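You operate a simulated robot arm through the tools that you are given. There is no shell and no other tool. Be economical: measure what you need, move in short steps, check, and stop when the job is done.

Carry out the task below with a simulated robot arm. There is one attempt and no reset: what you move stays moved.

TASK
Take the folded grey cloth and put it in the wooden tray. Take the orange clip and leave it on the top of the trestle. Shut the middle drawer of the filling bench. Put the bench beaker on top of the pink tall tin. Do these in any order. Set down upright: bench beaker.
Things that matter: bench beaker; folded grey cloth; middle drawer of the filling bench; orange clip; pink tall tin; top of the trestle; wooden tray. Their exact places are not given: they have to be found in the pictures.

The check looks at the end state, three seconds after you hand in, the way a careful person would. Anything else that was tipped, shoved, dropped, spilled or broken makes it a failure. Flat cloth is picked up by pressing the open fingertips on it (5 to 10 N) and closing them slowly along it; thin cloth reads only 2 to 8 mm in the jaws.

THE ROBOT
A 6-joint arm with a two-finger gripper on a trunk, on a base that drives. Base frame: it is fixed to the floor where the robot stands at the start and does not move with it; the origin is under the middle of the robot, x ahead of it, y to its left, z up; the surface under the hand at the start is at about z = 0.58. Readings come in m, degrees, newtons and seconds.
With the tool pointing down near the work surface it reaches from about 0.1 to 0.8 m from the robot's upright axis, wherever it stands. Its first joint turns from -166.0 to 166.0 degrees. Places, roughly: bench beaker [6.5, -9, 0.75]; folded grey cloth (13x7x4 cm) [0.6, -0.1, 0.6]; middle drawer of the filling bench [6.1, -8.6, 0.7]; orange clip (3x4x8 cm) [4.3, -6.3, 0.8]; pink tall tin [4.5, -7.5, 0.75]; top of the trestle [3.5, -5.4, 0.6]; wooden tray (41x22x6 cm) [4.5, 0.1, 0.5]. Payload 2.45 kg.
The TCP is the grasp point between the finger pads, 0.02 m short of the fingertips. In the tool frame z runs along the fingers and y along their closing line. The gripper opens to 0.14 m. The gripper's body begins 0.168 m behind the TCP.
Orientation is told as [roll, pitch, yaw] about the base's x, y, z axes, in that order, counted from this pose: with the fingers straight down and closing along the base's y, the tool's x points along the base's -x, its y along +y and its z along -z.

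THE INTERFACE
- The arm moves only by the tool nudge_tool. Its argument "moves" is a list that holds one entry, the list of rows, each a list of 7 numbers: the shift along the tool's x, y, z in cm, then the turn, a rotation vector about the tool's x, y, z in degrees, then the gripper command, from -1 (fully open) to 1 (shut), values between in proportion. In form: [[[tx, ty, tz, ax, ay, az, jaw], ...]]. A call has 1 to 12 rows; each row is the pose to reach, as a shift and turn from the pose commanded when the call began, along the tool's axes at that moment. Each row takes 0.2 s and may step no farther than 0.05 m and 8.6 degrees from the row before; otherwise, or with a gripper value out of range, the whole call is refused. Where a pose cannot be reached the arm comes as near as it can. A force on the tool above 40 N (or 10 N above the force at the start of the call, whichever is more), or a blocked arm, ends the call early, and 0.2 s more pass. The fingers move at their own pace (about 0.045 m/s each) and stop on an object; they squeeze with about 27 N. The grip force told is the motor's: it shows also when the fingers shut on nothing. Time passes only in rows, and 0.2 s behind the last, so rows that repeat a pose let the fingers close. The reply holds the time, the measured pose of the TCP, the force on the tool along the base axes, the opening and the grip force, in the units named above and with some noise, with the torque about the TCP (base axes, N m) and any sound that the robot's microphone picked up.
- Cameras (640 x 400 px; columns grow to the right, rows downward): "scene" is now at [0.0662, 0.1291, 1.8258]; the picture's right is [-0.20, -0.98, 0.00], its down [-0.91, 0.18, -0.38] and it looks along [0.37, -0.08, -0.93] (base axes); focal length 272 px, centre (320, 200). "wrist" rides on the gripper at [0.078, 0.011, -0.209] in the tool frame; the picture's right is [-0.14, 0.99, 0.00], its down [-0.92, -0.13, -0.37] and it looks along [-0.36, -0.05, 0.93] (tool axes); focal length 280 px, centre (320, 200).
- grab_frame(camera): a new picture of that camera. No time passes.
- move_column(by): slides the trunk up (or, below 0, down) by that many m; the arm and the scene camera ride with it, the base frame stays. It gives what a move gives, with no picture.
- drive_base(legs): drives the robot by 1 to 6 legs, each [ahead, left, turn to the left] in m, m and degrees, along the robot's own axes; the way and the turn of a leg run together, so that a leg with both is an arc; at most 1.5 m and 180 degrees a leg. The arm and the cameras ride along, it lands a little off, and it stops where it bumps. It gives what a move gives.
- head_to(pan, tilt): turns the head with the scene camera to pan (to the left, within 143 degrees either way) and tilt (down, from -29 to 69), counted from straight ahead of the robot. It gives what a move gives.
- pixel_to_xyz(camera, pixels): for up to 12 pixels [column, row] of the newest picture of that camera ("zoom" is the newest enlarged one), the place [x, y, z] in the base frame of the surface seen there, good to about 0.002 m. No time passes.
- inspect(camera, box): a new picture of the part [left, top, right, bottom] of that camera's present view, enlarged. No time passes.
- sign_off(): hands the job in; it is judged then, once.

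Work in short steps. Measure before you move; look again where a grasp or a placing could have gone wrong, and mend it. You have 110 turns and 78 pictures in all, those below and enlarged ones among them. Open the gripper and draw the arm clear of the work before you hand the job in, unless the task says otherwise; then end with one line.

The tools are called as a command line: name --argument value ..., lists and objects as JSON in quotes. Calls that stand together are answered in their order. nudge_tool: Moves the arm, as the interface text tells. Its arguments: {"type":"object","properties":{"moves":{"type":"array"}},"required":["moves"]} The other tools are called the same way: move_column (by) slides the trunk up or down; drive_base (legs) drives the base; head_to (pan, tilt) turns the head that bears the scene camera; grab_frame (camera) takes a picture; pixel_to_xyz (camera, pixels) gives the place of the surface under pixels of a picture; inspect (camera, box) takes an enlarged picture of a part of a camera's view; sign_off () hands the job in.

At the start:

```text
t: 0.0
position: [0.4946, -0.078, 0.7914]
tcp_rot: [0.0, 0.0, 0.0]
force: [0.2, -0.3, 0.5]
torque: [-0.03, -0.01, 0.02]
width: 0.1399
grasp_force: 0.0
trunk travel left (down, up): [-0.1, 0.13]
robot x, y, heading: [0.0003, -0.0004, 0.1]
head pan, tilt: [-11.5, 67.7]
```

scene: 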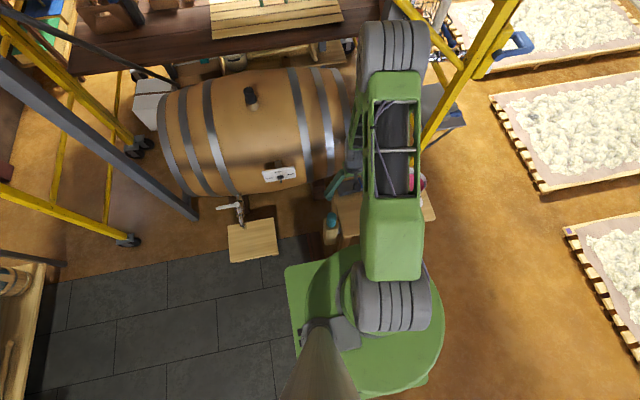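
wrist: 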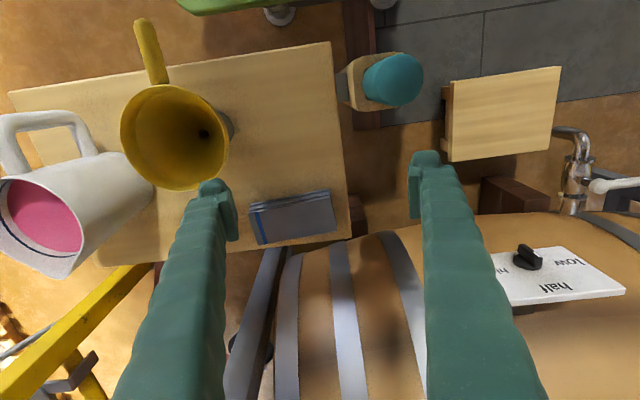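

The wrist picture shows the folded grey cloth near (293,215), next to a yellow funnel and a jug. I measure the cloth and its neighbours.

pixel_to_xyz --camera "wrist" --pixels '[[252, 205], [330, 192], [336, 228], [260, 243], [293, 215], [300, 160], [175, 95], [228, 140], [150, 190], [325, 60], [345, 235], [390, 270]]'

inspect --camera "wrist" --box '[200, 140, 400, 265]'

head_to --pan 0 --tilt 25

grab_frame --camera "scene"

```text
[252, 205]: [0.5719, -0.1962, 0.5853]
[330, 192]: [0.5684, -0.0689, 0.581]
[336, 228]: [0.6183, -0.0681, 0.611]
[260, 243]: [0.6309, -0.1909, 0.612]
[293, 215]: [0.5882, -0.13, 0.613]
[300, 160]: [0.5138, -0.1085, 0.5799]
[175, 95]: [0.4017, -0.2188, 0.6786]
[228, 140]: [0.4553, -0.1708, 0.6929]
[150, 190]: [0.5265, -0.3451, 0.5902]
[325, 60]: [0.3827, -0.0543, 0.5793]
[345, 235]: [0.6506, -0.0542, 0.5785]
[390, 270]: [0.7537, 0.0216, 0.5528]
```

```text
3.20 times, centred on (300, 202) of wrist
```

zoom: 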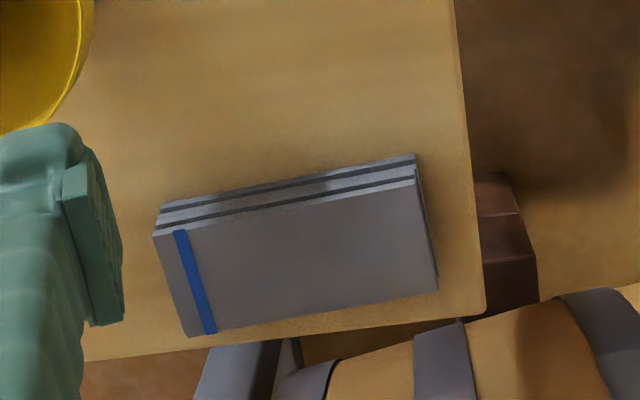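

```text
t: 1.1
position: [0.4949, -0.0774, 0.7906]
tcp_rot: [0.0, 0.0, 0.0]
force: [0.2, 0.4, -0.4]
torque: [0.0, 0.02, 0.02]
width: 0.14
grasp_force: 0.0
trunk travel left (down, up): [-0.1, 0.13]
robot x, y, heading: [0.0002, 0.0019, -0.2]
head pan, tilt: [0.0, 25.0]
```

```text
74 pictures are left
```

scene: 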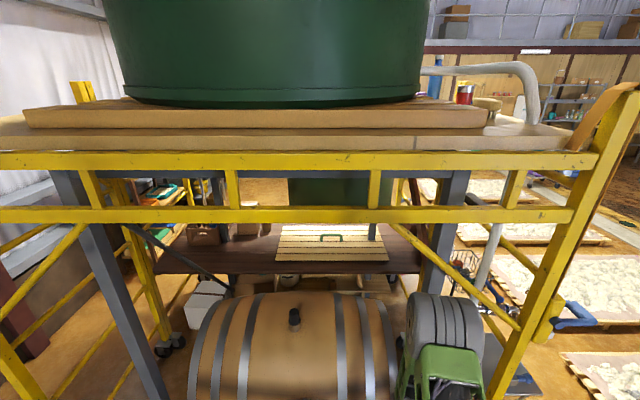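

The cloth is a 3.5 cm thick stack, so its sides can be gripped across the 7 cm width. I measure its top corners in the enlarged picture.

pixel_to_xyz --camera "zoom" --pixels '[[157, 240], [413, 184], [433, 286], [194, 333], [290, 260], [162, 207], [415, 157], [460, 250], [90, 40], [120, 330]]'

```text
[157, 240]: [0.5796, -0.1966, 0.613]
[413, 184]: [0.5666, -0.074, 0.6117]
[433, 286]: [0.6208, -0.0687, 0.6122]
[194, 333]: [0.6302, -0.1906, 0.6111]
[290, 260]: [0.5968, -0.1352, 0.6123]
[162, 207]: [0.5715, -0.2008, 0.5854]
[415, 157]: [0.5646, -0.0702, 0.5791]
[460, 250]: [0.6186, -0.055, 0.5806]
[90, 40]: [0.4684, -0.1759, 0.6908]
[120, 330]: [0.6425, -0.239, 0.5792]
```

The cloth is centred near (0.598,-0.132), its top is at 0.612, and its long axis is turned about 6° from y. I turn the fingers to close across it while moving over it, staying high.

nudge_tool --moves '[[[-1, -0.5, 0, 0, 0, 8.5, -1], [-2, -1, 0, 0, 0, 17, -1], [-3, -1.5, 0, 0, 0, 25.5, -1], [-4, -2, 0, 0, 0, 34, -1], [-5, -2.5, 0, 0, 0, 42.5, -1], [-6, -3, 0, 0, 0, 51, -1], [-7, -3.6, 0, 0, 0, 59.5, -1], [-8, -4.2, 0, 0, 0, 68, -1], [-9, -4.8, 0, 0, 0, 76.5, -1], [-10.2, -5.4, 0, 0, 0, 84.5, -1], [-10.3, -5.4, 4, 0, 0, 84.5, -1], [-10.3, -5.4, 8, 0, 0, 84.5, -1]]]'

grab_frame --camera "wrist"

```text
t: 3.7
position: [0.6014, -0.1296, 0.7108]
tcp_rot: [-0.1, 0.1, -84.5]
force: [0.5, -0.2, 0.8]
torque: [0.01, 0.02, -0.01]
width: 0.14
grasp_force: 0.1
trunk travel left (down, up): [-0.1, 0.13]
robot x, y, heading: [-0.0023, -0.0001, 0.0]
head pan, tilt: [0.0, 25.0]
```

```text
73 pictures are left
```

wrist: 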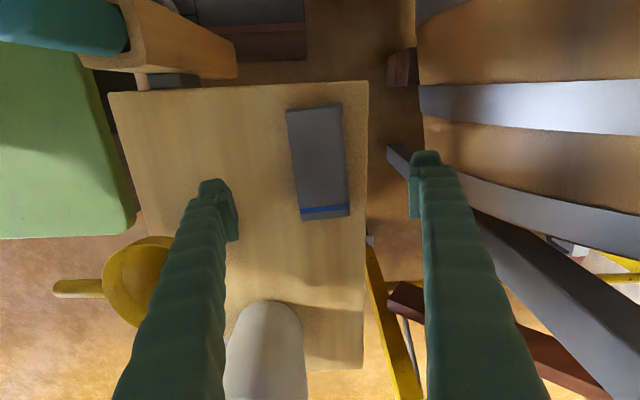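

The cloth is centred between the fingers. I narrow the jaws to about 10 cm to stay clear of the barrel and go down to TCP z≈0.603.

nudge_tool --moves '[[[0.2, 0, 0, 0, 0, 0, -0.45], [0.2, 0, 0, 0, 0, 0, -0.45], [0.2, 0, 0, 0, 0, 0, -0.45], [0.2, 0, 3, 0, 0, 0, -0.45], [0.2, 0, 6, 0, 0, 0, -0.45], [0.2, 0, 8, 0, 0, 0, -0.45], [0.2, 0, 9.5, 0, 0, 0, -0.45], [0.2, 0, 10.7, 0, 0, 0, -0.45], [0.2, 0, 10.7, 0, 0, 0, -0.45]]]'

grab_frame --camera "wrist"

```text
t: 5.7
position: [0.5993, -0.1292, 0.6033]
tcp_rot: [0.1, 0.1, -84.5]
force: [-0.3, 0.0, -0.1]
torque: [0.01, 0.03, 0.01]
width: 0.1015
grasp_force: 0.2
trunk travel left (down, up): [-0.1, 0.13]
robot x, y, heading: [0.0002, 0.0017, 0.2]
head pan, tilt: [0.0, 25.0]
```

```text
72 pictures are left
```

wrist: 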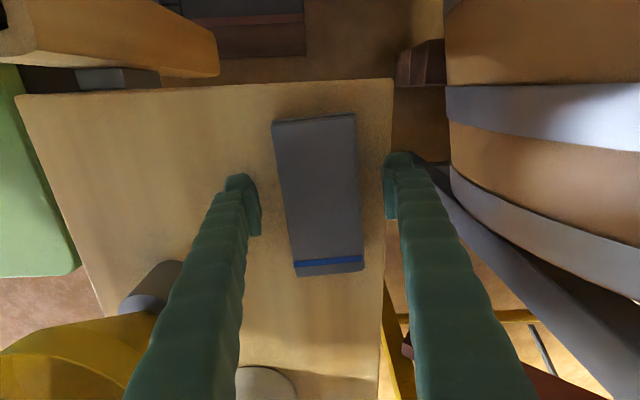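

The fingers straddle the cloth with tips just above the bench. I close.

nudge_tool --moves '[[[0, 0, 0, 0, 0, 0, 0], [0, 0, 0, 0, 0, 0, 0.2], [0, 0, 0, 0, 0, 0, 0.5], [0, 0, 0, 0, 0, 0, 1], [0, 0, 0, 0, 0, 0, 1], [0, 0, 0, 0, 0, 0, 1], [0, 0, 0, 0, 0, 0, 1]]]'

```text
t: 7.3
position: [0.6002, -0.1299, 0.6045]
tcp_rot: [0.0, 0.0, -84.5]
force: [0.3, 0.5, 0.9]
torque: [0.02, 0.04, -0.05]
width: 0.0646
grasp_force: 27.0
trunk travel left (down, up): [-0.1, 0.13]
robot x, y, heading: [-0.0, 0.0013, -0.1]
head pan, tilt: [0.0, 25.0]
```

Gripped at 6.5 cm with 27 N. I lift it straight up and look.

nudge_tool --moves '[[[0, 0, -2, 0, 0, 0, 1], [0, 0, -5, 0, 0, 0, 1], [0, 0, -9, 0, 0, 0, 1], [0, 0, -13, 0, 0, 0, 1], [0, 0, -17, 0, 0, 0, 1], [0, 0, -21, 0, 0, 0, 1], [0, 0, -21, 0, 0, 0, 1]]]'

grab_frame --camera "wrist"

head_to --pan 60 --tilt 30

grab_frame --camera "scene"

head_to --pan -70 --tilt 25

grab_frame --camera "scene"

```text
t: 8.9
position: [0.5982, -0.1278, 0.8141]
tcp_rot: [0.0, 0.0, -84.4]
force: [-0.8, -0.3, -1.1]
torque: [0.0, 0.0, -0.01]
width: 0.0647
grasp_force: 27.7
trunk travel left (down, up): [-0.1, 0.13]
robot x, y, heading: [0.0028, -0.0003, -0.0]
head pan, tilt: [0.0, 25.0]
```

```text
71 pictures are left
```

wrist: 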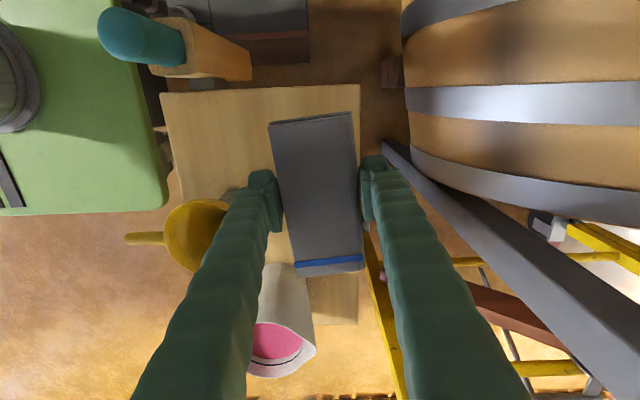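

```text
t: 10.2
position: [0.5969, -0.1282, 0.8127]
tcp_rot: [0.0, 0.0, -84.4]
force: [-0.3, -0.3, -0.2]
torque: [0.0, 0.01, 0.0]
width: 0.0646
grasp_force: 26.9
trunk travel left (down, up): [-0.1, 0.13]
robot x, y, heading: [0.0004, -0.0032, 0.1]
head pan, tilt: [60.0, 30.0]
```

```text
70 pictures are left
```

scene: 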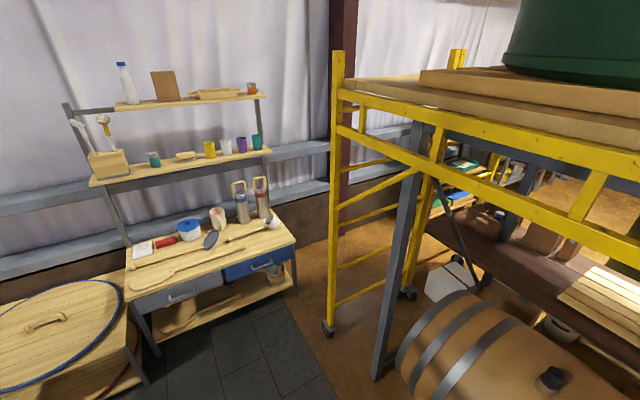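

```text
t: 12.3
position: [0.5981, -0.129, 0.813]
tcp_rot: [0.0, 0.0, -84.6]
force: [0.8, -1.3, -0.8]
torque: [0.03, -0.01, 0.0]
width: 0.0644
grasp_force: 27.0
trunk travel left (down, up): [-0.1, 0.13]
robot x, y, heading: [-0.0041, -0.0025, 0.1]
head pan, tilt: [-70.0, 25.0]
```

```text
69 pictures are left
```

scene: 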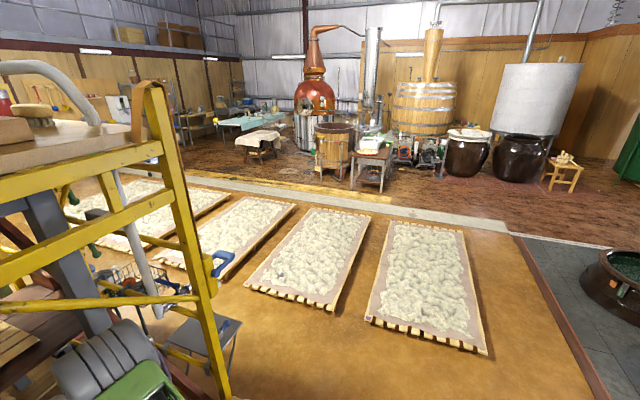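

The cloth is held. The far targets lie beyond the scaffold and the grain beds, so I measure floor points and bed edges to plan a route.

pixel_to_xyz --camera "scene" --pixels '[[225, 390], [330, 310], [485, 352], [245, 285], [300, 380], [385, 222], [455, 228], [310, 208], [240, 195], [250, 185], [370, 185], [520, 240]]'

head_to --pan -40 --tilt 30

grab_frame --camera "scene"

```text
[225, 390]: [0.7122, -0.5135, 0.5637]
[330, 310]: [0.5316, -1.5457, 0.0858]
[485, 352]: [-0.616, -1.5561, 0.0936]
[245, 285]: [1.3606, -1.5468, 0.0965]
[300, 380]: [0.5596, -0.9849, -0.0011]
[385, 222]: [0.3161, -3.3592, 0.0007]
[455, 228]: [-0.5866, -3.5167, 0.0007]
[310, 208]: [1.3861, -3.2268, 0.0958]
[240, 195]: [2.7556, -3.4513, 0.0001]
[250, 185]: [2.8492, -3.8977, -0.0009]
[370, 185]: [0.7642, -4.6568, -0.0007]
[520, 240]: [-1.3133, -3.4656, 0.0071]
```

```text
t: 13.3
position: [0.598, -0.1283, 0.8136]
tcp_rot: [-0.1, 0.1, -84.4]
force: [-0.1, -0.3, -0.2]
torque: [0.0, 0.0, 0.04]
width: 0.0641
grasp_force: 27.1
trunk travel left (down, up): [-0.1, 0.13]
robot x, y, heading: [0.0005, 0.0031, -0.0]
head pan, tilt: [-40.0, 30.0]
```

```text
68 pictures are left
```

scene: 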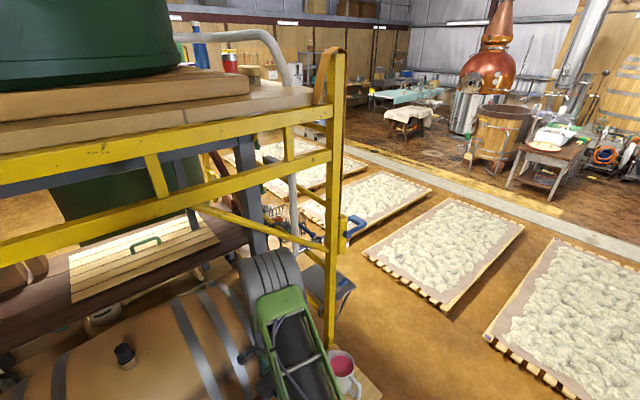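

I measure the corridor between the scaffold and the beds, and the robot's own base edges.

pixel_to_xyz --camera "scene" --pixels '[[330, 345], [352, 226], [345, 290], [300, 240], [275, 215], [365, 255], [300, 200], [455, 305], [430, 190], [495, 335], [330, 60], [400, 225]]'

pixel_to_xyz --camera "wrist" --pixels '[[160, 200], [20, 210], [145, 60], [300, 340], [250, 365], [345, 300], [550, 225], [570, 368]]'

head_to --pan -100 --tilt 55

grab_frame --camera "scene"

```text
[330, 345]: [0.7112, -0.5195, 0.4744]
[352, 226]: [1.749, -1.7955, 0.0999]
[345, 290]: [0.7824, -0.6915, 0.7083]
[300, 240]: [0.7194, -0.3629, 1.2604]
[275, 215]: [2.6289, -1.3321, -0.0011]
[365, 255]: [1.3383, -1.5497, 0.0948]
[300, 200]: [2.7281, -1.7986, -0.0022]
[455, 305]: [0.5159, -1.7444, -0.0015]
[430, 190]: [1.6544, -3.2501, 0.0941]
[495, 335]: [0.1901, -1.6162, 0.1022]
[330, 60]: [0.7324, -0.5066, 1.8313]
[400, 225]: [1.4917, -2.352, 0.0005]
```

```text
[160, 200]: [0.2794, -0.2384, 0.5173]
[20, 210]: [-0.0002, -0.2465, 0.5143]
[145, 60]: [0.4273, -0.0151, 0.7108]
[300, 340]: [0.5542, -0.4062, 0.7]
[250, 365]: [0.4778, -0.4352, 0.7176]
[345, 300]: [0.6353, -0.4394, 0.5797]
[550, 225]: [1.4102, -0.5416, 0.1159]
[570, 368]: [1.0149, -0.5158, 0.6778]
```

```text
t: 14.6
position: [0.5988, -0.13, 0.8125]
tcp_rot: [0.0, 0.0, -84.5]
force: [0.0, -0.1, -0.4]
torque: [-0.01, -0.03, -0.02]
width: 0.0645
grasp_force: 27.1
trunk travel left (down, up): [-0.1, 0.13]
robot x, y, heading: [0.0056, -0.0001, 0.0]
head pan, tilt: [-100.0, 55.0]
```

```text
67 pictures are left
```

scene: 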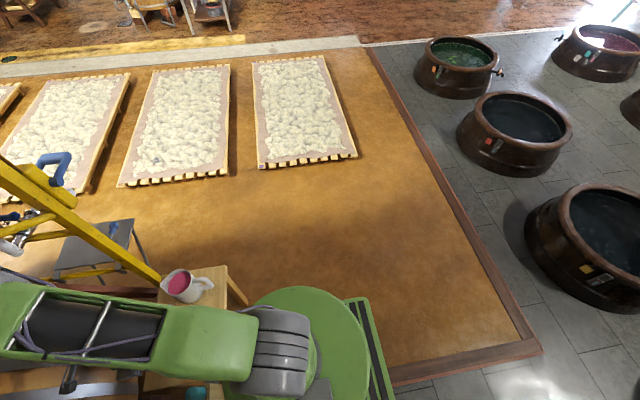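

The grey stool and blue-handled cart stand at the corridor's side. I measure their outer edges.

pixel_to_xyz --camera "scene" --pixels '[[133, 222], [72, 225], [145, 258], [60, 268], [45, 162], [68, 155], [240, 300], [118, 186], [85, 195], [225, 270], [30, 215], [372, 300]]'

inspect --camera "scene" --box '[0, 120, 200, 300]'

```text
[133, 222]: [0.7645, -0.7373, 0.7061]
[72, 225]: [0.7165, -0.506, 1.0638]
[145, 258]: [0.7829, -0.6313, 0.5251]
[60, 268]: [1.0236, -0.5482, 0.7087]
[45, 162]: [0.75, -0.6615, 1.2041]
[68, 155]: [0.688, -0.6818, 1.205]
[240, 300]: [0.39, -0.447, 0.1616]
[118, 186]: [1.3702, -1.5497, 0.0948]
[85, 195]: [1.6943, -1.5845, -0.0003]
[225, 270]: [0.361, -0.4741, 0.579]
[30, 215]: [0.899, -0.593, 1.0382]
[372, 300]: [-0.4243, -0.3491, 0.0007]
```

```text
2.22 times, centred on (100, 210) of scene
```

zoom: 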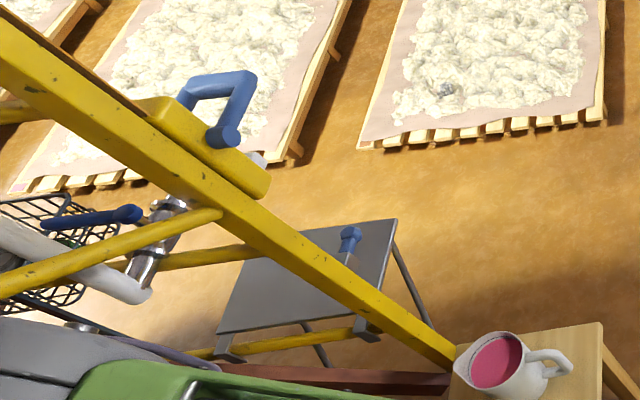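

Corridor runs between the stool (y≈-0.75) and the bed ends (y≈-1.55). I tuck the arm in before driving.

nudge_tool --moves '[[[0, -3, -2, 0, 0, 0, 1], [0, -7, -4, 0, 0, 0, 1], [0, -11, -6, 0, 0, 0, 1], [0, -15, -8, 0, 0, 0, 1], [0, -19, -10, 0, 0, 0, 1], [0, -22, -11, 0, 0, 0, 1], [0, -22, -11, 0, 0, 0, 1]]]'

drive_base --legs '[[-0.35, 0, 0], [0, -1.15, 0]]'

head_to --pan 0 --tilt 30

grab_frame --camera "scene"

```text
t: 16.2
position: [0.3803, -0.1519, 0.9263]
tcp_rot: [0.0, 0.0, -84.4]
force: [1.4, -0.5, -1.1]
torque: [-0.03, 0.01, 0.02]
width: 0.0642
grasp_force: 26.8
trunk travel left (down, up): [-0.1, 0.13]
robot x, y, heading: [0.0015, -0.0031, 0.1]
head pan, tilt: [-100.0, 55.0]
```

```text
t: 28.6
position: [-0.0028, -1.3304, 0.9264]
tcp_rot: [0.0, -0.1, -86.3]
force: [0.3, 0.8, -1.2]
torque: [0.01, 0.01, -0.05]
width: 0.0641
grasp_force: 27.3
trunk travel left (down, up): [-0.1, 0.13]
robot x, y, heading: [-0.3778, -1.1677, -1.8]
head pan, tilt: [-100.0, 55.0]
```

```text
t: 30.3
position: [-0.0039, -1.3325, 0.9263]
tcp_rot: [0.0, 0.0, -86.5]
force: [-0.9, -0.3, 0.0]
torque: [-0.01, -0.01, -0.05]
width: 0.0642
grasp_force: 27.0
trunk travel left (down, up): [-0.1, 0.13]
robot x, y, heading: [-0.3753, -1.1638, -2.0]
head pan, tilt: [0.0, 30.0]
```

```text
65 pictures are left
```

scene: 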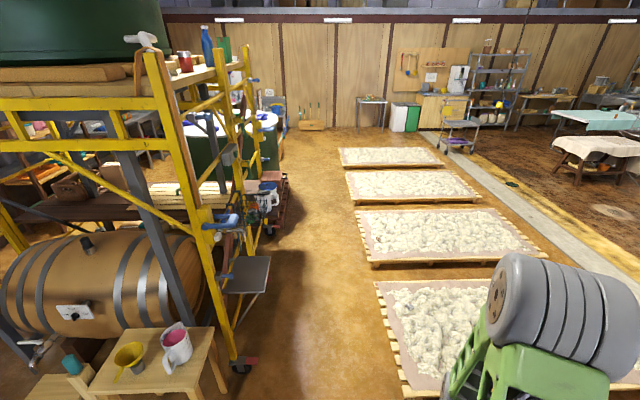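

The aisle ahead is clear up to the far end. I measure its sides.

pixel_to_xyz --camera "scene" --pixels '[[268, 262], [288, 185], [265, 232], [280, 150], [340, 152], [350, 190], [358, 218], [300, 125], [370, 128], [345, 140], [245, 365], [440, 150]]'

inspect --camera "scene" --box '[160, 70, 400, 220]'

```text
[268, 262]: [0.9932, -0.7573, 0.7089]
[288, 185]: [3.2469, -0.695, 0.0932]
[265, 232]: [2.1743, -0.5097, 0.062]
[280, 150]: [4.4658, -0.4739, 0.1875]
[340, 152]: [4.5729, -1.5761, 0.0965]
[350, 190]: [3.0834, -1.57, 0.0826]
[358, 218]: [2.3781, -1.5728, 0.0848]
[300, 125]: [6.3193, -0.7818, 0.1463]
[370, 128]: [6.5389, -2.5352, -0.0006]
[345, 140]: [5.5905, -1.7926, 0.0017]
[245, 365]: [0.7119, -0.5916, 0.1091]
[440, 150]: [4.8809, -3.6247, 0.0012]
```

```text
2.67 times, centred on (280, 145) of scene
```

zoom: 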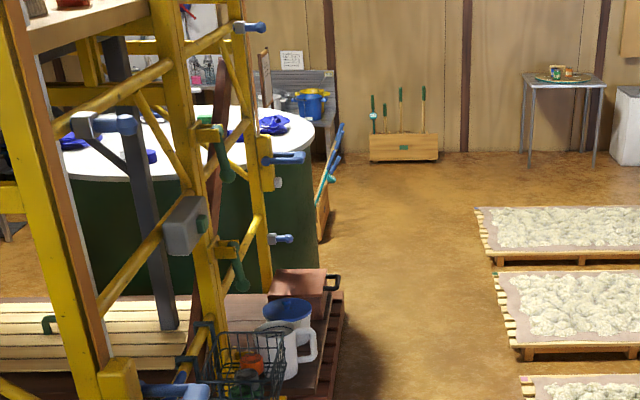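

Aisle edges: stool/pallet y≈-0.7…-0.76, beds y≈-1.55. I straighten and drive forward in the middle.

drive_base --legs '[[0, 0, 2], [1.3, 0.01, 0]]'

```text
t: 37.4
position: [1.3342, -1.3148, 0.9261]
tcp_rot: [-0.1, 0.0, -84.9]
force: [0.2, 0.3, -1.3]
torque: [0.01, 0.0, 0.0]
width: 0.0642
grasp_force: 26.7
trunk travel left (down, up): [-0.1, 0.13]
robot x, y, heading: [0.9578, -1.1597, -0.4]
head pan, tilt: [0.0, 30.0]
```

Still centred. I continue forward past the scaffold and look left for the tray.

drive_base --legs '[[1.3, 0.02, 0.4], [1.2, 0, 0]]'

head_to --pan 45 --tilt 30

grab_frame --camera "scene"

```text
t: 49.5
position: [3.8058, -1.33, 0.9249]
tcp_rot: [0.0, 0.0, -85.1]
force: [0.1, 0.1, -0.8]
torque: [0.02, -0.01, 0.0]
width: 0.0642
grasp_force: 27.1
trunk travel left (down, up): [-0.1, 0.13]
robot x, y, heading: [3.4291, -1.1734, -0.7]
head pan, tilt: [0.0, 30.0]
```

```text
t: 50.6
position: [3.8058, -1.3299, 0.9254]
tcp_rot: [0.0, -0.1, -85.3]
force: [-0.2, -0.2, -0.2]
torque: [0.01, 0.01, -0.01]
width: 0.064
grasp_force: 26.8
trunk travel left (down, up): [-0.1, 0.13]
robot x, y, heading: [3.4235, -1.1759, -0.6]
head pan, tilt: [45.0, 30.0]
```

```text
63 pictures are left
```

scene: 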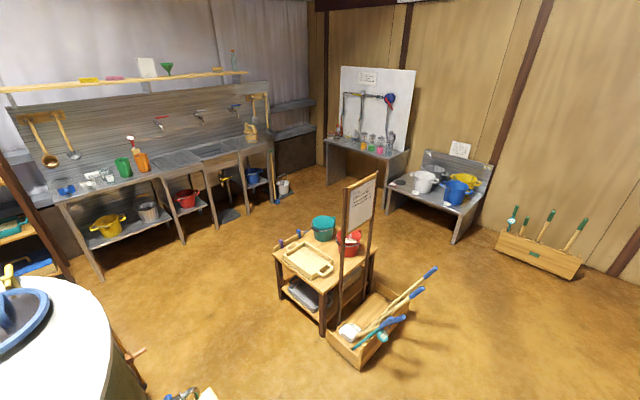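

The tray is on a small table near (308,262). I inspect it and measure the surroundings.

inspect --camera "scene" --box '[240, 160, 460, 380]'

pixel_to_xyz --camera "scene" --pixels '[[308, 260], [284, 262], [333, 272], [316, 246], [308, 282], [325, 365], [395, 320], [135, 375], [320, 345], [205, 395], [360, 372], [348, 300]]'

```text
1.82 times, centred on (350, 270) of scene
```

zoom: 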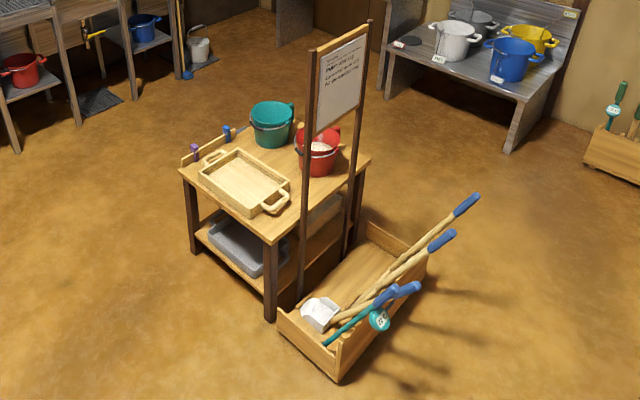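

```text
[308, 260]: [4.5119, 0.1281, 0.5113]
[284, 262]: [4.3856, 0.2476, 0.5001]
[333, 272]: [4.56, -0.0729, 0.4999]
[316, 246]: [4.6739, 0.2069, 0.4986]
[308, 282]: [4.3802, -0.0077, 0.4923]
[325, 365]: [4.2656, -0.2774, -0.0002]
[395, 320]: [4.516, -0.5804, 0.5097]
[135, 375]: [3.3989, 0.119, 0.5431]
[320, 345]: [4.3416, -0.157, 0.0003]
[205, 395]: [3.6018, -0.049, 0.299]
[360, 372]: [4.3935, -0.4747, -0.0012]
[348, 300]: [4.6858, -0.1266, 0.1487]
```

The tray sits at about (4.51,0.12,0.5). I look at the floor region left of that table to see how much room there is.

head_to --pan 60 --tilt 55

grab_frame --camera "scene"

```text
t: 51.5
position: [3.8053, -1.3307, 0.9249]
tcp_rot: [0.1, -0.1, -85.2]
force: [0.2, 0.5, -0.4]
torque: [0.04, 0.02, 0.03]
width: 0.0639
grasp_force: 26.9
trunk travel left (down, up): [-0.1, 0.13]
robot x, y, heading: [3.4247, -1.1708, -1.0]
head pan, tilt: [60.0, 55.0]
```

```text
61 pictures are left
```

scene: 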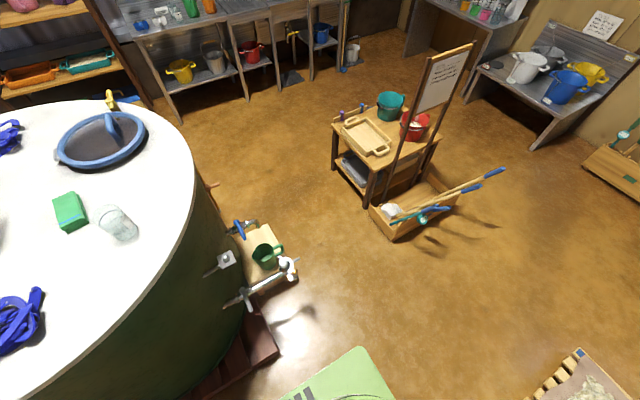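

pixel_to_xyz --camera "scene" --pixels '[[298, 268], [270, 225], [280, 355], [298, 285], [335, 170], [370, 215], [390, 240], [300, 200], [365, 134], [215, 185], [420, 225], [450, 205]]'

inspect --camera "scene" --box '[320, 80, 480, 180]'

```text
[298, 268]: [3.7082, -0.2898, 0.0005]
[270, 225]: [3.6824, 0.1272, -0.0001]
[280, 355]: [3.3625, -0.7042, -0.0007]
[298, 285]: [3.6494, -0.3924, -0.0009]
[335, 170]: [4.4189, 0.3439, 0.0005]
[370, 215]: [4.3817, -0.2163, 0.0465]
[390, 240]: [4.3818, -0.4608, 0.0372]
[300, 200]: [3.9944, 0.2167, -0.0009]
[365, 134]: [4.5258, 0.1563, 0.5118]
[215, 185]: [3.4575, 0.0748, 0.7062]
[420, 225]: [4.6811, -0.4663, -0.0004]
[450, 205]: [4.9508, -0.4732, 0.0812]
```

```text
4.00 times, centred on (400, 130) of scene
```

zoom: 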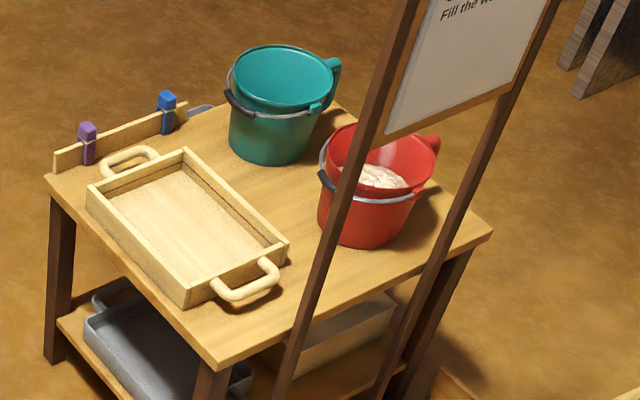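

I measure the sign posts and tray details in the enlarged view.

pixel_to_xyz --camera "zoom" --pixels '[[300, 335], [372, 110], [400, 10], [185, 155], [95, 190], [190, 295], [285, 245], [190, 225], [220, 350], [60, 180], [425, 270], [240, 270]]'

```text
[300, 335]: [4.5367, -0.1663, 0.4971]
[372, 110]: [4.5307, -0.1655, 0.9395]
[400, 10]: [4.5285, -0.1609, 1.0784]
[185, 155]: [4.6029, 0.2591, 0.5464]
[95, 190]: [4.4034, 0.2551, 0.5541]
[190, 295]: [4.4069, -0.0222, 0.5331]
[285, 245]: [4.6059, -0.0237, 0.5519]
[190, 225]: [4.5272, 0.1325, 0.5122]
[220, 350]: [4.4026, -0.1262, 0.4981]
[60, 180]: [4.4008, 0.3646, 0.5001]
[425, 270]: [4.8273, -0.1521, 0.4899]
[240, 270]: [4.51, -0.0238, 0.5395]
```

Tray interior is about x 4.41–4.59, y -0.01–0.25, floor z 0.512. I drive to x≈4.03, turn left in open floor, then look before entering the gap.

drive_base --legs '[[0.61, 0.0, 1.0], [0, 0.2, 0], [0, 0, 90]]'

head_to --pan 0 --tilt 50

grab_frame --camera "scene"

```text
t: 60.8
position: [4.167, -0.5833, 0.9261]
tcp_rot: [0.0, 0.0, 8.0]
force: [0.1, -1.2, -0.7]
torque: [-0.01, -0.02, 0.0]
width: 0.0641
grasp_force: 26.7
trunk travel left (down, up): [-0.1, 0.13]
robot x, y, heading: [4.0303, -0.9725, 92.3]
head pan, tilt: [60.0, 55.0]
```

```text
t: 62.1
position: [4.167, -0.5833, 0.9261]
tcp_rot: [0.1, 0.0, 7.9]
force: [0.0, -0.2, -0.9]
torque: [-0.05, 0.0, -0.01]
width: 0.0642
grasp_force: 26.7
trunk travel left (down, up): [-0.1, 0.13]
robot x, y, heading: [4.0338, -0.9674, 92.4]
head pan, tilt: [0.0, 50.0]
```

```text
59 pictures are left
```

scene: 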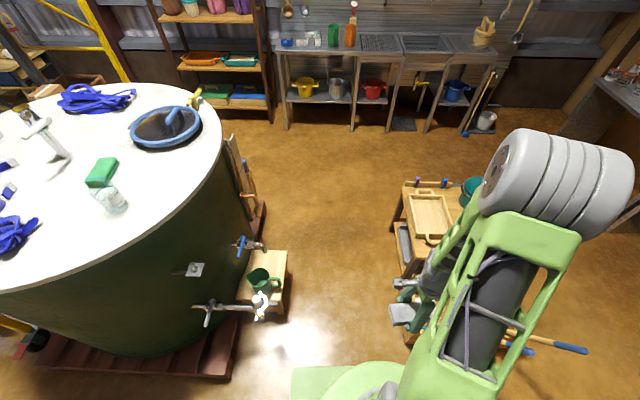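

The elbow bulges to the right. I measure its extent versus the sign (x 4.53), and the tap on the left.

pixel_to_xyz --camera "scene" --pixels '[[620, 200], [510, 170], [575, 240], [262, 305], [265, 245], [285, 280], [395, 225], [408, 290]]'

```text
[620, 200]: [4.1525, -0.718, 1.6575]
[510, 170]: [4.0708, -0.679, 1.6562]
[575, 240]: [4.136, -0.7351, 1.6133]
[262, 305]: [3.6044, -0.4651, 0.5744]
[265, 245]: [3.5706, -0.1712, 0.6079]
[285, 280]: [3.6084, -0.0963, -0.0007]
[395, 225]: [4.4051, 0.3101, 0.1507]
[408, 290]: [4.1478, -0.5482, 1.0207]
```

The elbow is high and near x 4.15; taps end at x 3.61. The gap is clear, so I drive ahead to y≈-0.27.

drive_base --legs '[[0, 0, -2.3], [0.7, 0, 0]]'

grab_frame --camera "wrist"

```text
t: 66.3
position: [4.1986, 0.1026, 0.9266]
tcp_rot: [0.1, 0.0, 4.3]
force: [0.2, -1.2, -1.2]
torque: [-0.02, 0.01, 0.0]
width: 0.0641
grasp_force: 27.0
trunk travel left (down, up): [-0.1, 0.13]
robot x, y, heading: [4.0356, -0.2733, 89.0]
head pan, tilt: [0.0, 50.0]
```

```text
58 pictures are left
```

wrist: 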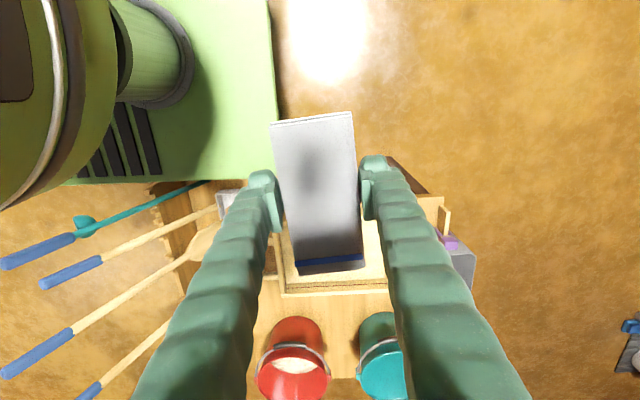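

The cloth hangs square, long side along x, and fits the 18×26 cm tray interior. I move over the tray centre (tool -x 30.7 cm) and go partly down.

nudge_tool --moves '[[[-4, 0, 0, 0, 0, 2, 1], [-8.5, 0, 0, 0, 0, 4.3, 1], [-13, 0, 0, 0, 0, 4.3, 1], [-17.5, 0, 0, 0, 0, 4.3, 1], [-22, 0, 0, 0, 0, 4.3, 1], [-26.5, 0, 0, 0, 0, 4.3, 1], [-30.7, 0, 0, 0, 0, 4.3, 1], [-30.7, 0, 4.5, 0, 0, 4.3, 1], [-30.7, 0, 9, 0, 0, 4.3, 1], [-30.7, 0, 13.5, 0, 0, 4.3, 1], [-30.7, 0, 18, 0, 0, 4.3, 1], [-30.7, 0, 22, 0, 0, 4.3, 1]]]'

grab_frame --camera "wrist"

```text
t: 68.9
position: [4.5027, 0.1247, 0.7047]
tcp_rot: [0.1, 0.0, -0.1]
force: [0.7, 0.1, 0.1]
torque: [-0.03, 0.01, -0.01]
width: 0.064
grasp_force: 27.2
trunk travel left (down, up): [-0.1, 0.13]
robot x, y, heading: [4.035, -0.2773, 88.6]
head pan, tilt: [0.0, 50.0]
```

```text
57 pictures are left
```

wrist: 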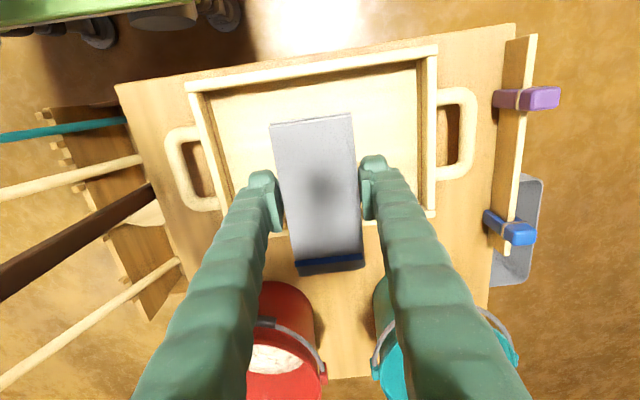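

I check the tray rim positions once more from this close view.

pixel_to_xyz --camera "wrist" --pixels '[[195, 87], [435, 50], [434, 214], [250, 100], [400, 200], [275, 128], [350, 118], [362, 266], [297, 273], [320, 350]]'

```text
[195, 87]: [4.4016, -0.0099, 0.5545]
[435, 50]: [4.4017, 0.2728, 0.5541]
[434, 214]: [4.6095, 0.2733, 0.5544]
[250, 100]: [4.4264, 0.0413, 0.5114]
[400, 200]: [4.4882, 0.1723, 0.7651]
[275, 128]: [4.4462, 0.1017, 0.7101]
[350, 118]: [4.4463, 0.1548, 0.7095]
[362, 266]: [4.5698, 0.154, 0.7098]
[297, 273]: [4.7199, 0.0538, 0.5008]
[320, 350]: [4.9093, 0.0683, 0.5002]
```

The cloth fits with margin all round. I lower to TCP z≈0.541.

nudge_tool --moves '[[[0, 0.5, 4, 0, 0, 0, 1], [0, 0.5, 8, 0, 0, 0, 1], [0, 0.5, 12, 0, 0, 0, 1], [0, 0.5, 14.5, 0, 0, 0, 1], [0, 0.5, 16.2, 0, 0, 0, 1], [0, 0.5, 16.2, 0, 0, 0, 1]]]'

```text
t: 70.3
position: [4.5035, 0.1308, 0.5442]
tcp_rot: [0.0, 0.0, 0.0]
force: [0.2, -0.7, 0.2]
torque: [0.0, -0.01, 0.02]
width: 0.064
grasp_force: 27.0
trunk travel left (down, up): [-0.1, 0.13]
robot x, y, heading: [4.0348, -0.277, 88.9]
head pan, tilt: [0.0, 50.0]
```

Slightly lower by 3 mm, then open moderately and retreat upward.

nudge_tool --moves '[[[0, 0, 0.3, 0, 0, 0, 1], [0, 0, 0.3, 0, 0, 0, 0], [0, 0, 0.3, 0, 0, 0, -0.3], [0, 0, 0.3, 0, 0, 0, -0.5], [0, 0, 0.3, 0, 0, 0, -0.5], [0, 0, -4, 0, 0, 0, -0.5], [0, 0, -8, 0, 0, 0, -0.5], [0, 0, -12, 0, 0, 0, -0.5], [0, 0, -16, 0, 0, 0, -0.5], [0, 0, -20, 0, 0, 0, -0.5], [0, 0, -25, 0, 0, 0, -0.5], [0, 0, -30, 0, 0, 0, -0.5]]]'

grab_frame --camera "wrist"

```text
t: 72.9
position: [4.5024, 0.1325, 0.8453]
tcp_rot: [0.0, 0.1, 0.1]
force: [0.0, -0.5, -1.0]
torque: [0.03, -0.01, -0.01]
width: 0.1048
grasp_force: 0.0
trunk travel left (down, up): [-0.1, 0.13]
robot x, y, heading: [4.0374, -0.2739, 88.7]
head pan, tilt: [0.0, 50.0]
```

```text
56 pictures are left
```

wrist: 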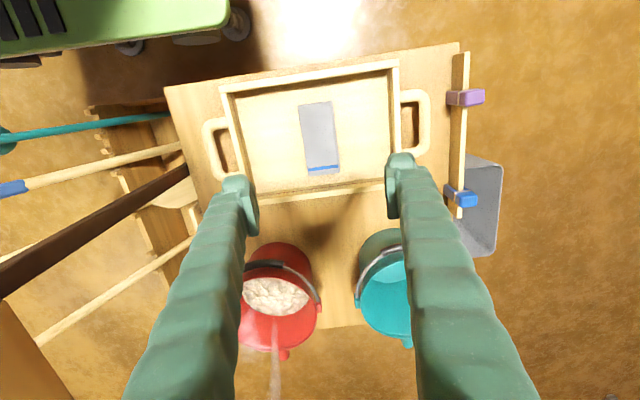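

The cloth lies flat inside the tray. I fold the arm back, then drive back out of the gap.

nudge_tool --moves '[[[4.5, 0, -2, 0, 0, 0, -0.5], [9, 0, -4, 0, 0, 0, -0.5], [13.5, 0, -6, 0, 0, 0, -0.5], [18, 0, -8, 0, 0, 0, -0.5], [22.5, 0, -8, 0, 0, 0, -0.5], [27, 0, -8, 0, 0, 0, -0.5], [30, 0, -8, 0, 0, 0, -0.5]]]'

drive_base --legs '[[-0.75, 0, 1], [0, 0, -90]]'

head_to --pan -50 --tilt 15

grab_frame --camera "scene"

```text
t: 74.5
position: [4.2038, 0.1312, 0.9234]
tcp_rot: [0.0, 0.0, -0.1]
force: [0.6, -0.9, -0.6]
torque: [-0.04, 0.0, -0.01]
width: 0.1053
grasp_force: 0.1
trunk travel left (down, up): [-0.1, 0.13]
robot x, y, heading: [4.0383, -0.2722, 88.6]
head pan, tilt: [0.0, 50.0]
```

```text
t: 82.4
position: [4.4429, -1.1826, 0.9232]
tcp_rot: [0.0, -0.1, -88.1]
force: [1.0, 0.3, 0.3]
torque: [0.0, 0.0, -0.01]
width: 0.105
grasp_force: 0.1
trunk travel left (down, up): [-0.1, 0.13]
robot x, y, heading: [4.0332, -1.027, 0.7]
head pan, tilt: [0.0, 50.0]
```

```text
t: 83.6
position: [4.4421, -1.1837, 0.9233]
tcp_rot: [0.0, -0.1, -88.2]
force: [0.3, -0.3, -0.8]
torque: [0.01, 0.0, 0.03]
width: 0.1048
grasp_force: 0.0
trunk travel left (down, up): [-0.1, 0.13]
robot x, y, heading: [4.0328, -1.0292, 0.6]
head pan, tilt: [-50.0, 15.0]
```

```text
55 pictures are left
```

scene: 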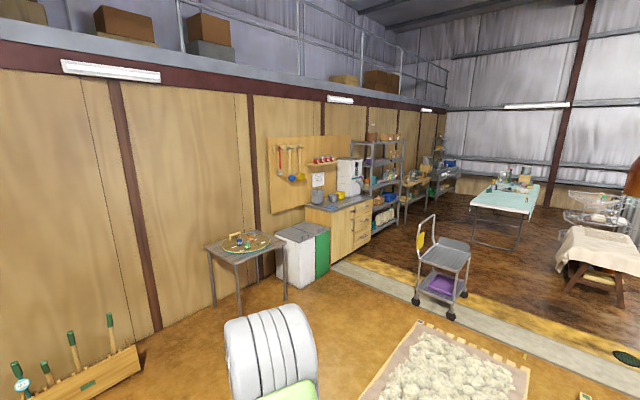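

I measure the cart, bed corner and tables ahead to choose the way south.

pixel_to_xyz --camera "scene" --pixels '[[450, 318], [415, 300], [420, 323], [525, 360], [285, 300], [240, 315], [300, 285], [570, 290], [490, 240], [400, 270], [480, 210], [535, 205]]'

```text
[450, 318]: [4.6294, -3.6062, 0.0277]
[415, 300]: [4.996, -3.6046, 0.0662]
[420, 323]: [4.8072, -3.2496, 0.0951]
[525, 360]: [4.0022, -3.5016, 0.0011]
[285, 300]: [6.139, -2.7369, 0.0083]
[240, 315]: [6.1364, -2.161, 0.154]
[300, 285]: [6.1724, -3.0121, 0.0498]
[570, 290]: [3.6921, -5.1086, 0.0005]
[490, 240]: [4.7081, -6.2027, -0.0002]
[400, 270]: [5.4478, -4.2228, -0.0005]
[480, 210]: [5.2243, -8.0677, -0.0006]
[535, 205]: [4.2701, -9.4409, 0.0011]
```

A free lane lies at x≈5.5. I drive there, turn right, and go south in steps.

drive_base --legs '[[1.45, 0, 0], [0, 0, -90], [1.5, 0, 0], [1.5, 0, 0]]'

head_to --pan 15 --tilt 20

grab_frame --camera "scene"

```text
t: 108.6
position: [5.4903, -4.4141, 0.9231]
tcp_rot: [0.0, 0.0, -174.8]
force: [-0.1, 0.4, -0.2]
torque: [0.03, -0.02, -0.01]
width: 0.1051
grasp_force: 0.0
trunk travel left (down, up): [-0.1, 0.13]
robot x, y, heading: [5.6231, -3.9978, -85.9]
head pan, tilt: [-50.0, 15.0]
```

```text
t: 109.9
position: [5.4905, -4.4141, 0.9222]
tcp_rot: [0.0, 0.0, -174.9]
force: [0.1, 0.3, -0.1]
torque: [0.0, 0.02, -0.03]
width: 0.1048
grasp_force: 0.1
trunk travel left (down, up): [-0.1, 0.13]
robot x, y, heading: [5.6152, -3.9974, -85.9]
head pan, tilt: [15.0, 20.0]
```

```text
54 pictures are left
```

scene: 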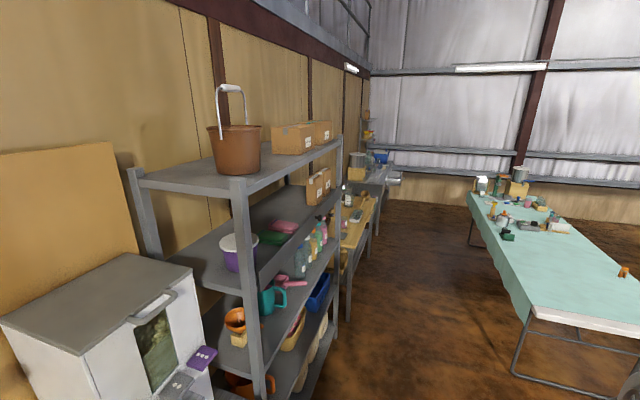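

The orange clip appears at the table's near corner (623,270). I look further right for the trestle.

pixel_to_xyz --camera "scene" --pixels '[[250, 340], [340, 310], [330, 260], [372, 215], [623, 272], [535, 310], [470, 200], [520, 190], [515, 365], [200, 360], [378, 250], [500, 290]]'

head_to --pan -45 --tilt 28

grab_frame --camera "scene"

```text
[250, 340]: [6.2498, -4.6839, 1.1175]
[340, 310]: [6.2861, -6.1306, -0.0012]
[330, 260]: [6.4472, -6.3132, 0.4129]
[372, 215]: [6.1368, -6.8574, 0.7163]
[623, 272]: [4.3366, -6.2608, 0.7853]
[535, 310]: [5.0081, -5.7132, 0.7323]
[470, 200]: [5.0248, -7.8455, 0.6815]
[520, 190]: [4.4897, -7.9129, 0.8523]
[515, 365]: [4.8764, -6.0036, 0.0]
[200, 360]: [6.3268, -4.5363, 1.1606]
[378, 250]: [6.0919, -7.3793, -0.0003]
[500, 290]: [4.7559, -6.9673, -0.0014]
```

```text
t: 111.2
position: [5.4907, -4.4147, 0.9219]
tcp_rot: [0.0, 0.0, -174.8]
force: [0.9, 0.2, 0.5]
torque: [-0.01, 0.0, 0.0]
width: 0.1053
grasp_force: 0.1
trunk travel left (down, up): [-0.1, 0.13]
robot x, y, heading: [5.6237, -3.995, -86.1]
head pan, tilt: [-45.0, 28.0]
```

```text
53 pictures are left
```

scene: 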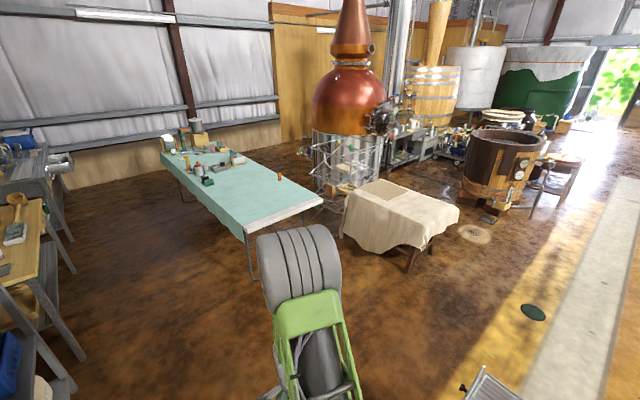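

The cloth-covered trestle is right of the table. I zoom and measure both.

inspect --camera "scene" --box '[140, 120, 480, 290]'

pixel_to_xyz --camera "scene" --pixels '[[280, 178], [245, 235], [322, 200], [258, 275], [320, 210], [395, 205], [345, 215], [405, 240], [458, 215], [385, 183], [410, 270], [348, 235]]'

```text
1.88 times, centred on (310, 205) of scene
```

zoom: 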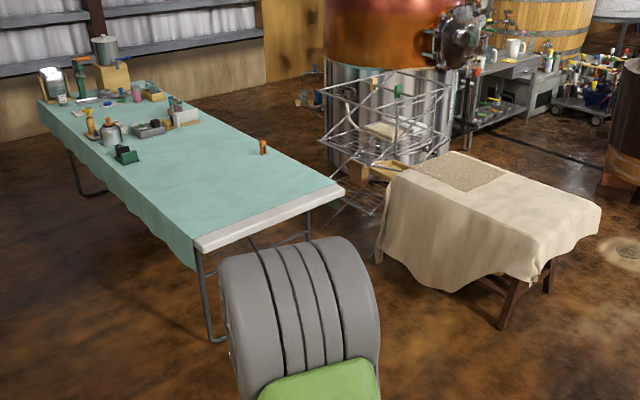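

```text
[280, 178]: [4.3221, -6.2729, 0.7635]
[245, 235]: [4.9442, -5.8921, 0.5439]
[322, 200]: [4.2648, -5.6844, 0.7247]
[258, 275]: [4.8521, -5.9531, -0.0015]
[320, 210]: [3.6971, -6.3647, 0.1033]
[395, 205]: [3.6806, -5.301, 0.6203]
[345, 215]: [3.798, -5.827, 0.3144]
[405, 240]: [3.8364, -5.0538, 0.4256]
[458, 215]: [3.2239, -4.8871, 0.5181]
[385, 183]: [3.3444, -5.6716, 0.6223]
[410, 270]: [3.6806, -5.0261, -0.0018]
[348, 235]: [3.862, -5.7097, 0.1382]
```

The clip stands at about (4.32,-6.27) on the table (edge y≈-5.68, z 0.73); the trestle top is z≈0.62 for x 3.2–3.85. I drive to a spot north of the table that serves both.

drive_base --legs '[[0, 0, -4], [0.75, 0, 0], [0, -1.25, 0]]'

head_to --pan 0 --tilt 40

grab_frame --camera "scene"

```text
t: 126.4
position: [4.2235, -5.1551, 0.9233]
tcp_rot: [-0.1, 0.0, -178.4]
force: [0.1, 0.4, -0.8]
torque: [0.0, -0.03, -0.01]
width: 0.1049
grasp_force: 0.0
trunk travel left (down, up): [-0.1, 0.13]
robot x, y, heading: [4.3814, -4.7483, -89.8]
head pan, tilt: [-45.0, 28.0]
```

```text
t: 127.6
position: [4.2239, -5.1554, 0.9226]
tcp_rot: [0.0, 0.1, -178.5]
force: [0.0, -1.3, 0.3]
torque: [0.0, 0.0, 0.02]
width: 0.105
grasp_force: 0.1
trunk travel left (down, up): [-0.1, 0.13]
robot x, y, heading: [4.3812, -4.7445, -89.5]
head pan, tilt: [0.0, 40.0]
```

```text
51 pictures are left
```

scene: 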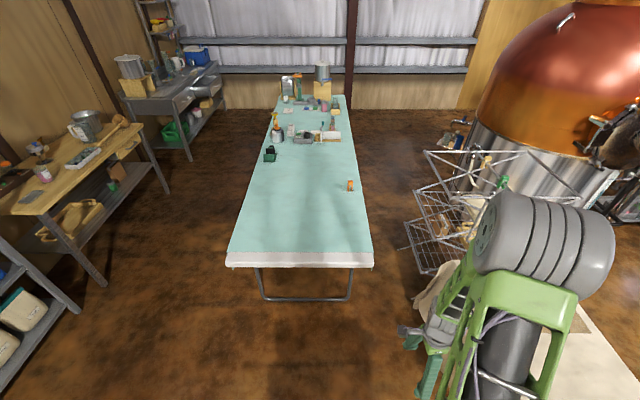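

pixel_to_xyz --camera "scene" --pixels '[[350, 186], [227, 262], [373, 262], [262, 298], [350, 297], [340, 150], [322, 72], [285, 100], [265, 155], [425, 265], [415, 300], [585, 320]]'

inspect --camera "scene" --box '[220, 50, 400, 200]'

```text
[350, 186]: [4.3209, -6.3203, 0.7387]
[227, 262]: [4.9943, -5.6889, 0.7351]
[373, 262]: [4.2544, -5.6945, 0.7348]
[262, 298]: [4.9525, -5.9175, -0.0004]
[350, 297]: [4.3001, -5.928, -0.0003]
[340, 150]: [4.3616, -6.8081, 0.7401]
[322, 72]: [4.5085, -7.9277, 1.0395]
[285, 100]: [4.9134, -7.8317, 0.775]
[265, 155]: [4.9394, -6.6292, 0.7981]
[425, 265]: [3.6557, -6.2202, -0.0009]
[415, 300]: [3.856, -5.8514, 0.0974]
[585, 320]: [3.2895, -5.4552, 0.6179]
```

```text
2.67 times, centred on (310, 125) of scene
```

zoom: 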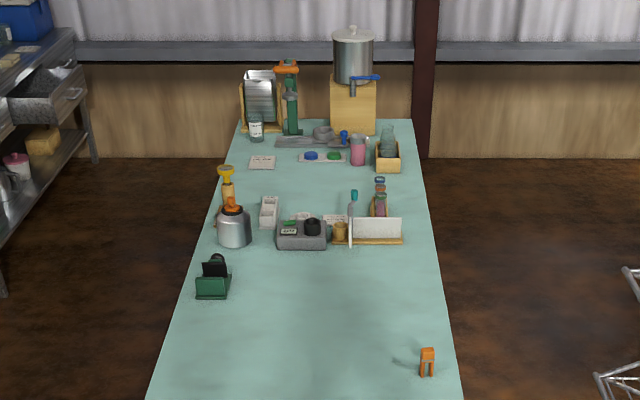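

The pink tin stands further along the same table (357,150 in zoom). I drive forward 0.77 m so the clip comes into reach.

drive_base --legs '[[0.77, 0, 0]]'

grab_frame --camera "wrist"

```text
t: 131.8
position: [4.2101, -5.9337, 0.9227]
tcp_rot: [0.0, -0.1, -179.8]
force: [-0.5, 0.1, 0.8]
torque: [0.02, -0.01, 0.01]
width: 0.1048
grasp_force: 0.0
trunk travel left (down, up): [-0.1, 0.13]
robot x, y, heading: [4.3756, -5.5275, -90.9]
head pan, tilt: [0.0, 40.0]
```

```text
49 pictures are left
```

wrist: 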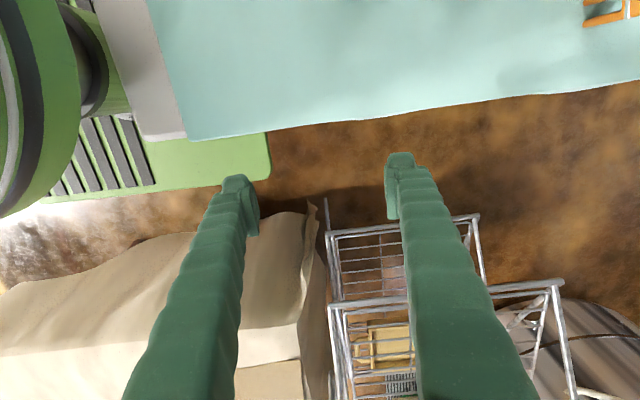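

The clip is at the upper right. I move the hand over toward it, staying high, to view it from above.

nudge_tool --moves '[[[1.5, 4.5, 0, 0, 0, 0, -0.5], [3, 9, -1, 0, 0, 0, -0.5], [5, 13.5, -2, 0, 0, 0, -0.5], [7, 18, -2, 0, 0, 0, -0.5], [9, 22.5, -2, 0, 0, 0, -0.5], [11, 27, -2, 0, 0, 0, -0.5], [11, 31, -2, 0, 0, 0, -0.5], [11, 34, -2, 0, 0, 0, -0.5]]]'

grab_frame --camera "wrist"

```text
refused: row 3 steps farther than a row can; nothing moved
```

```text
48 pictures are left
```

wrist: 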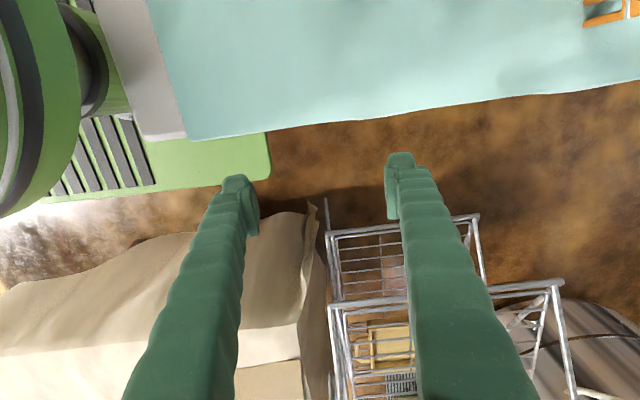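

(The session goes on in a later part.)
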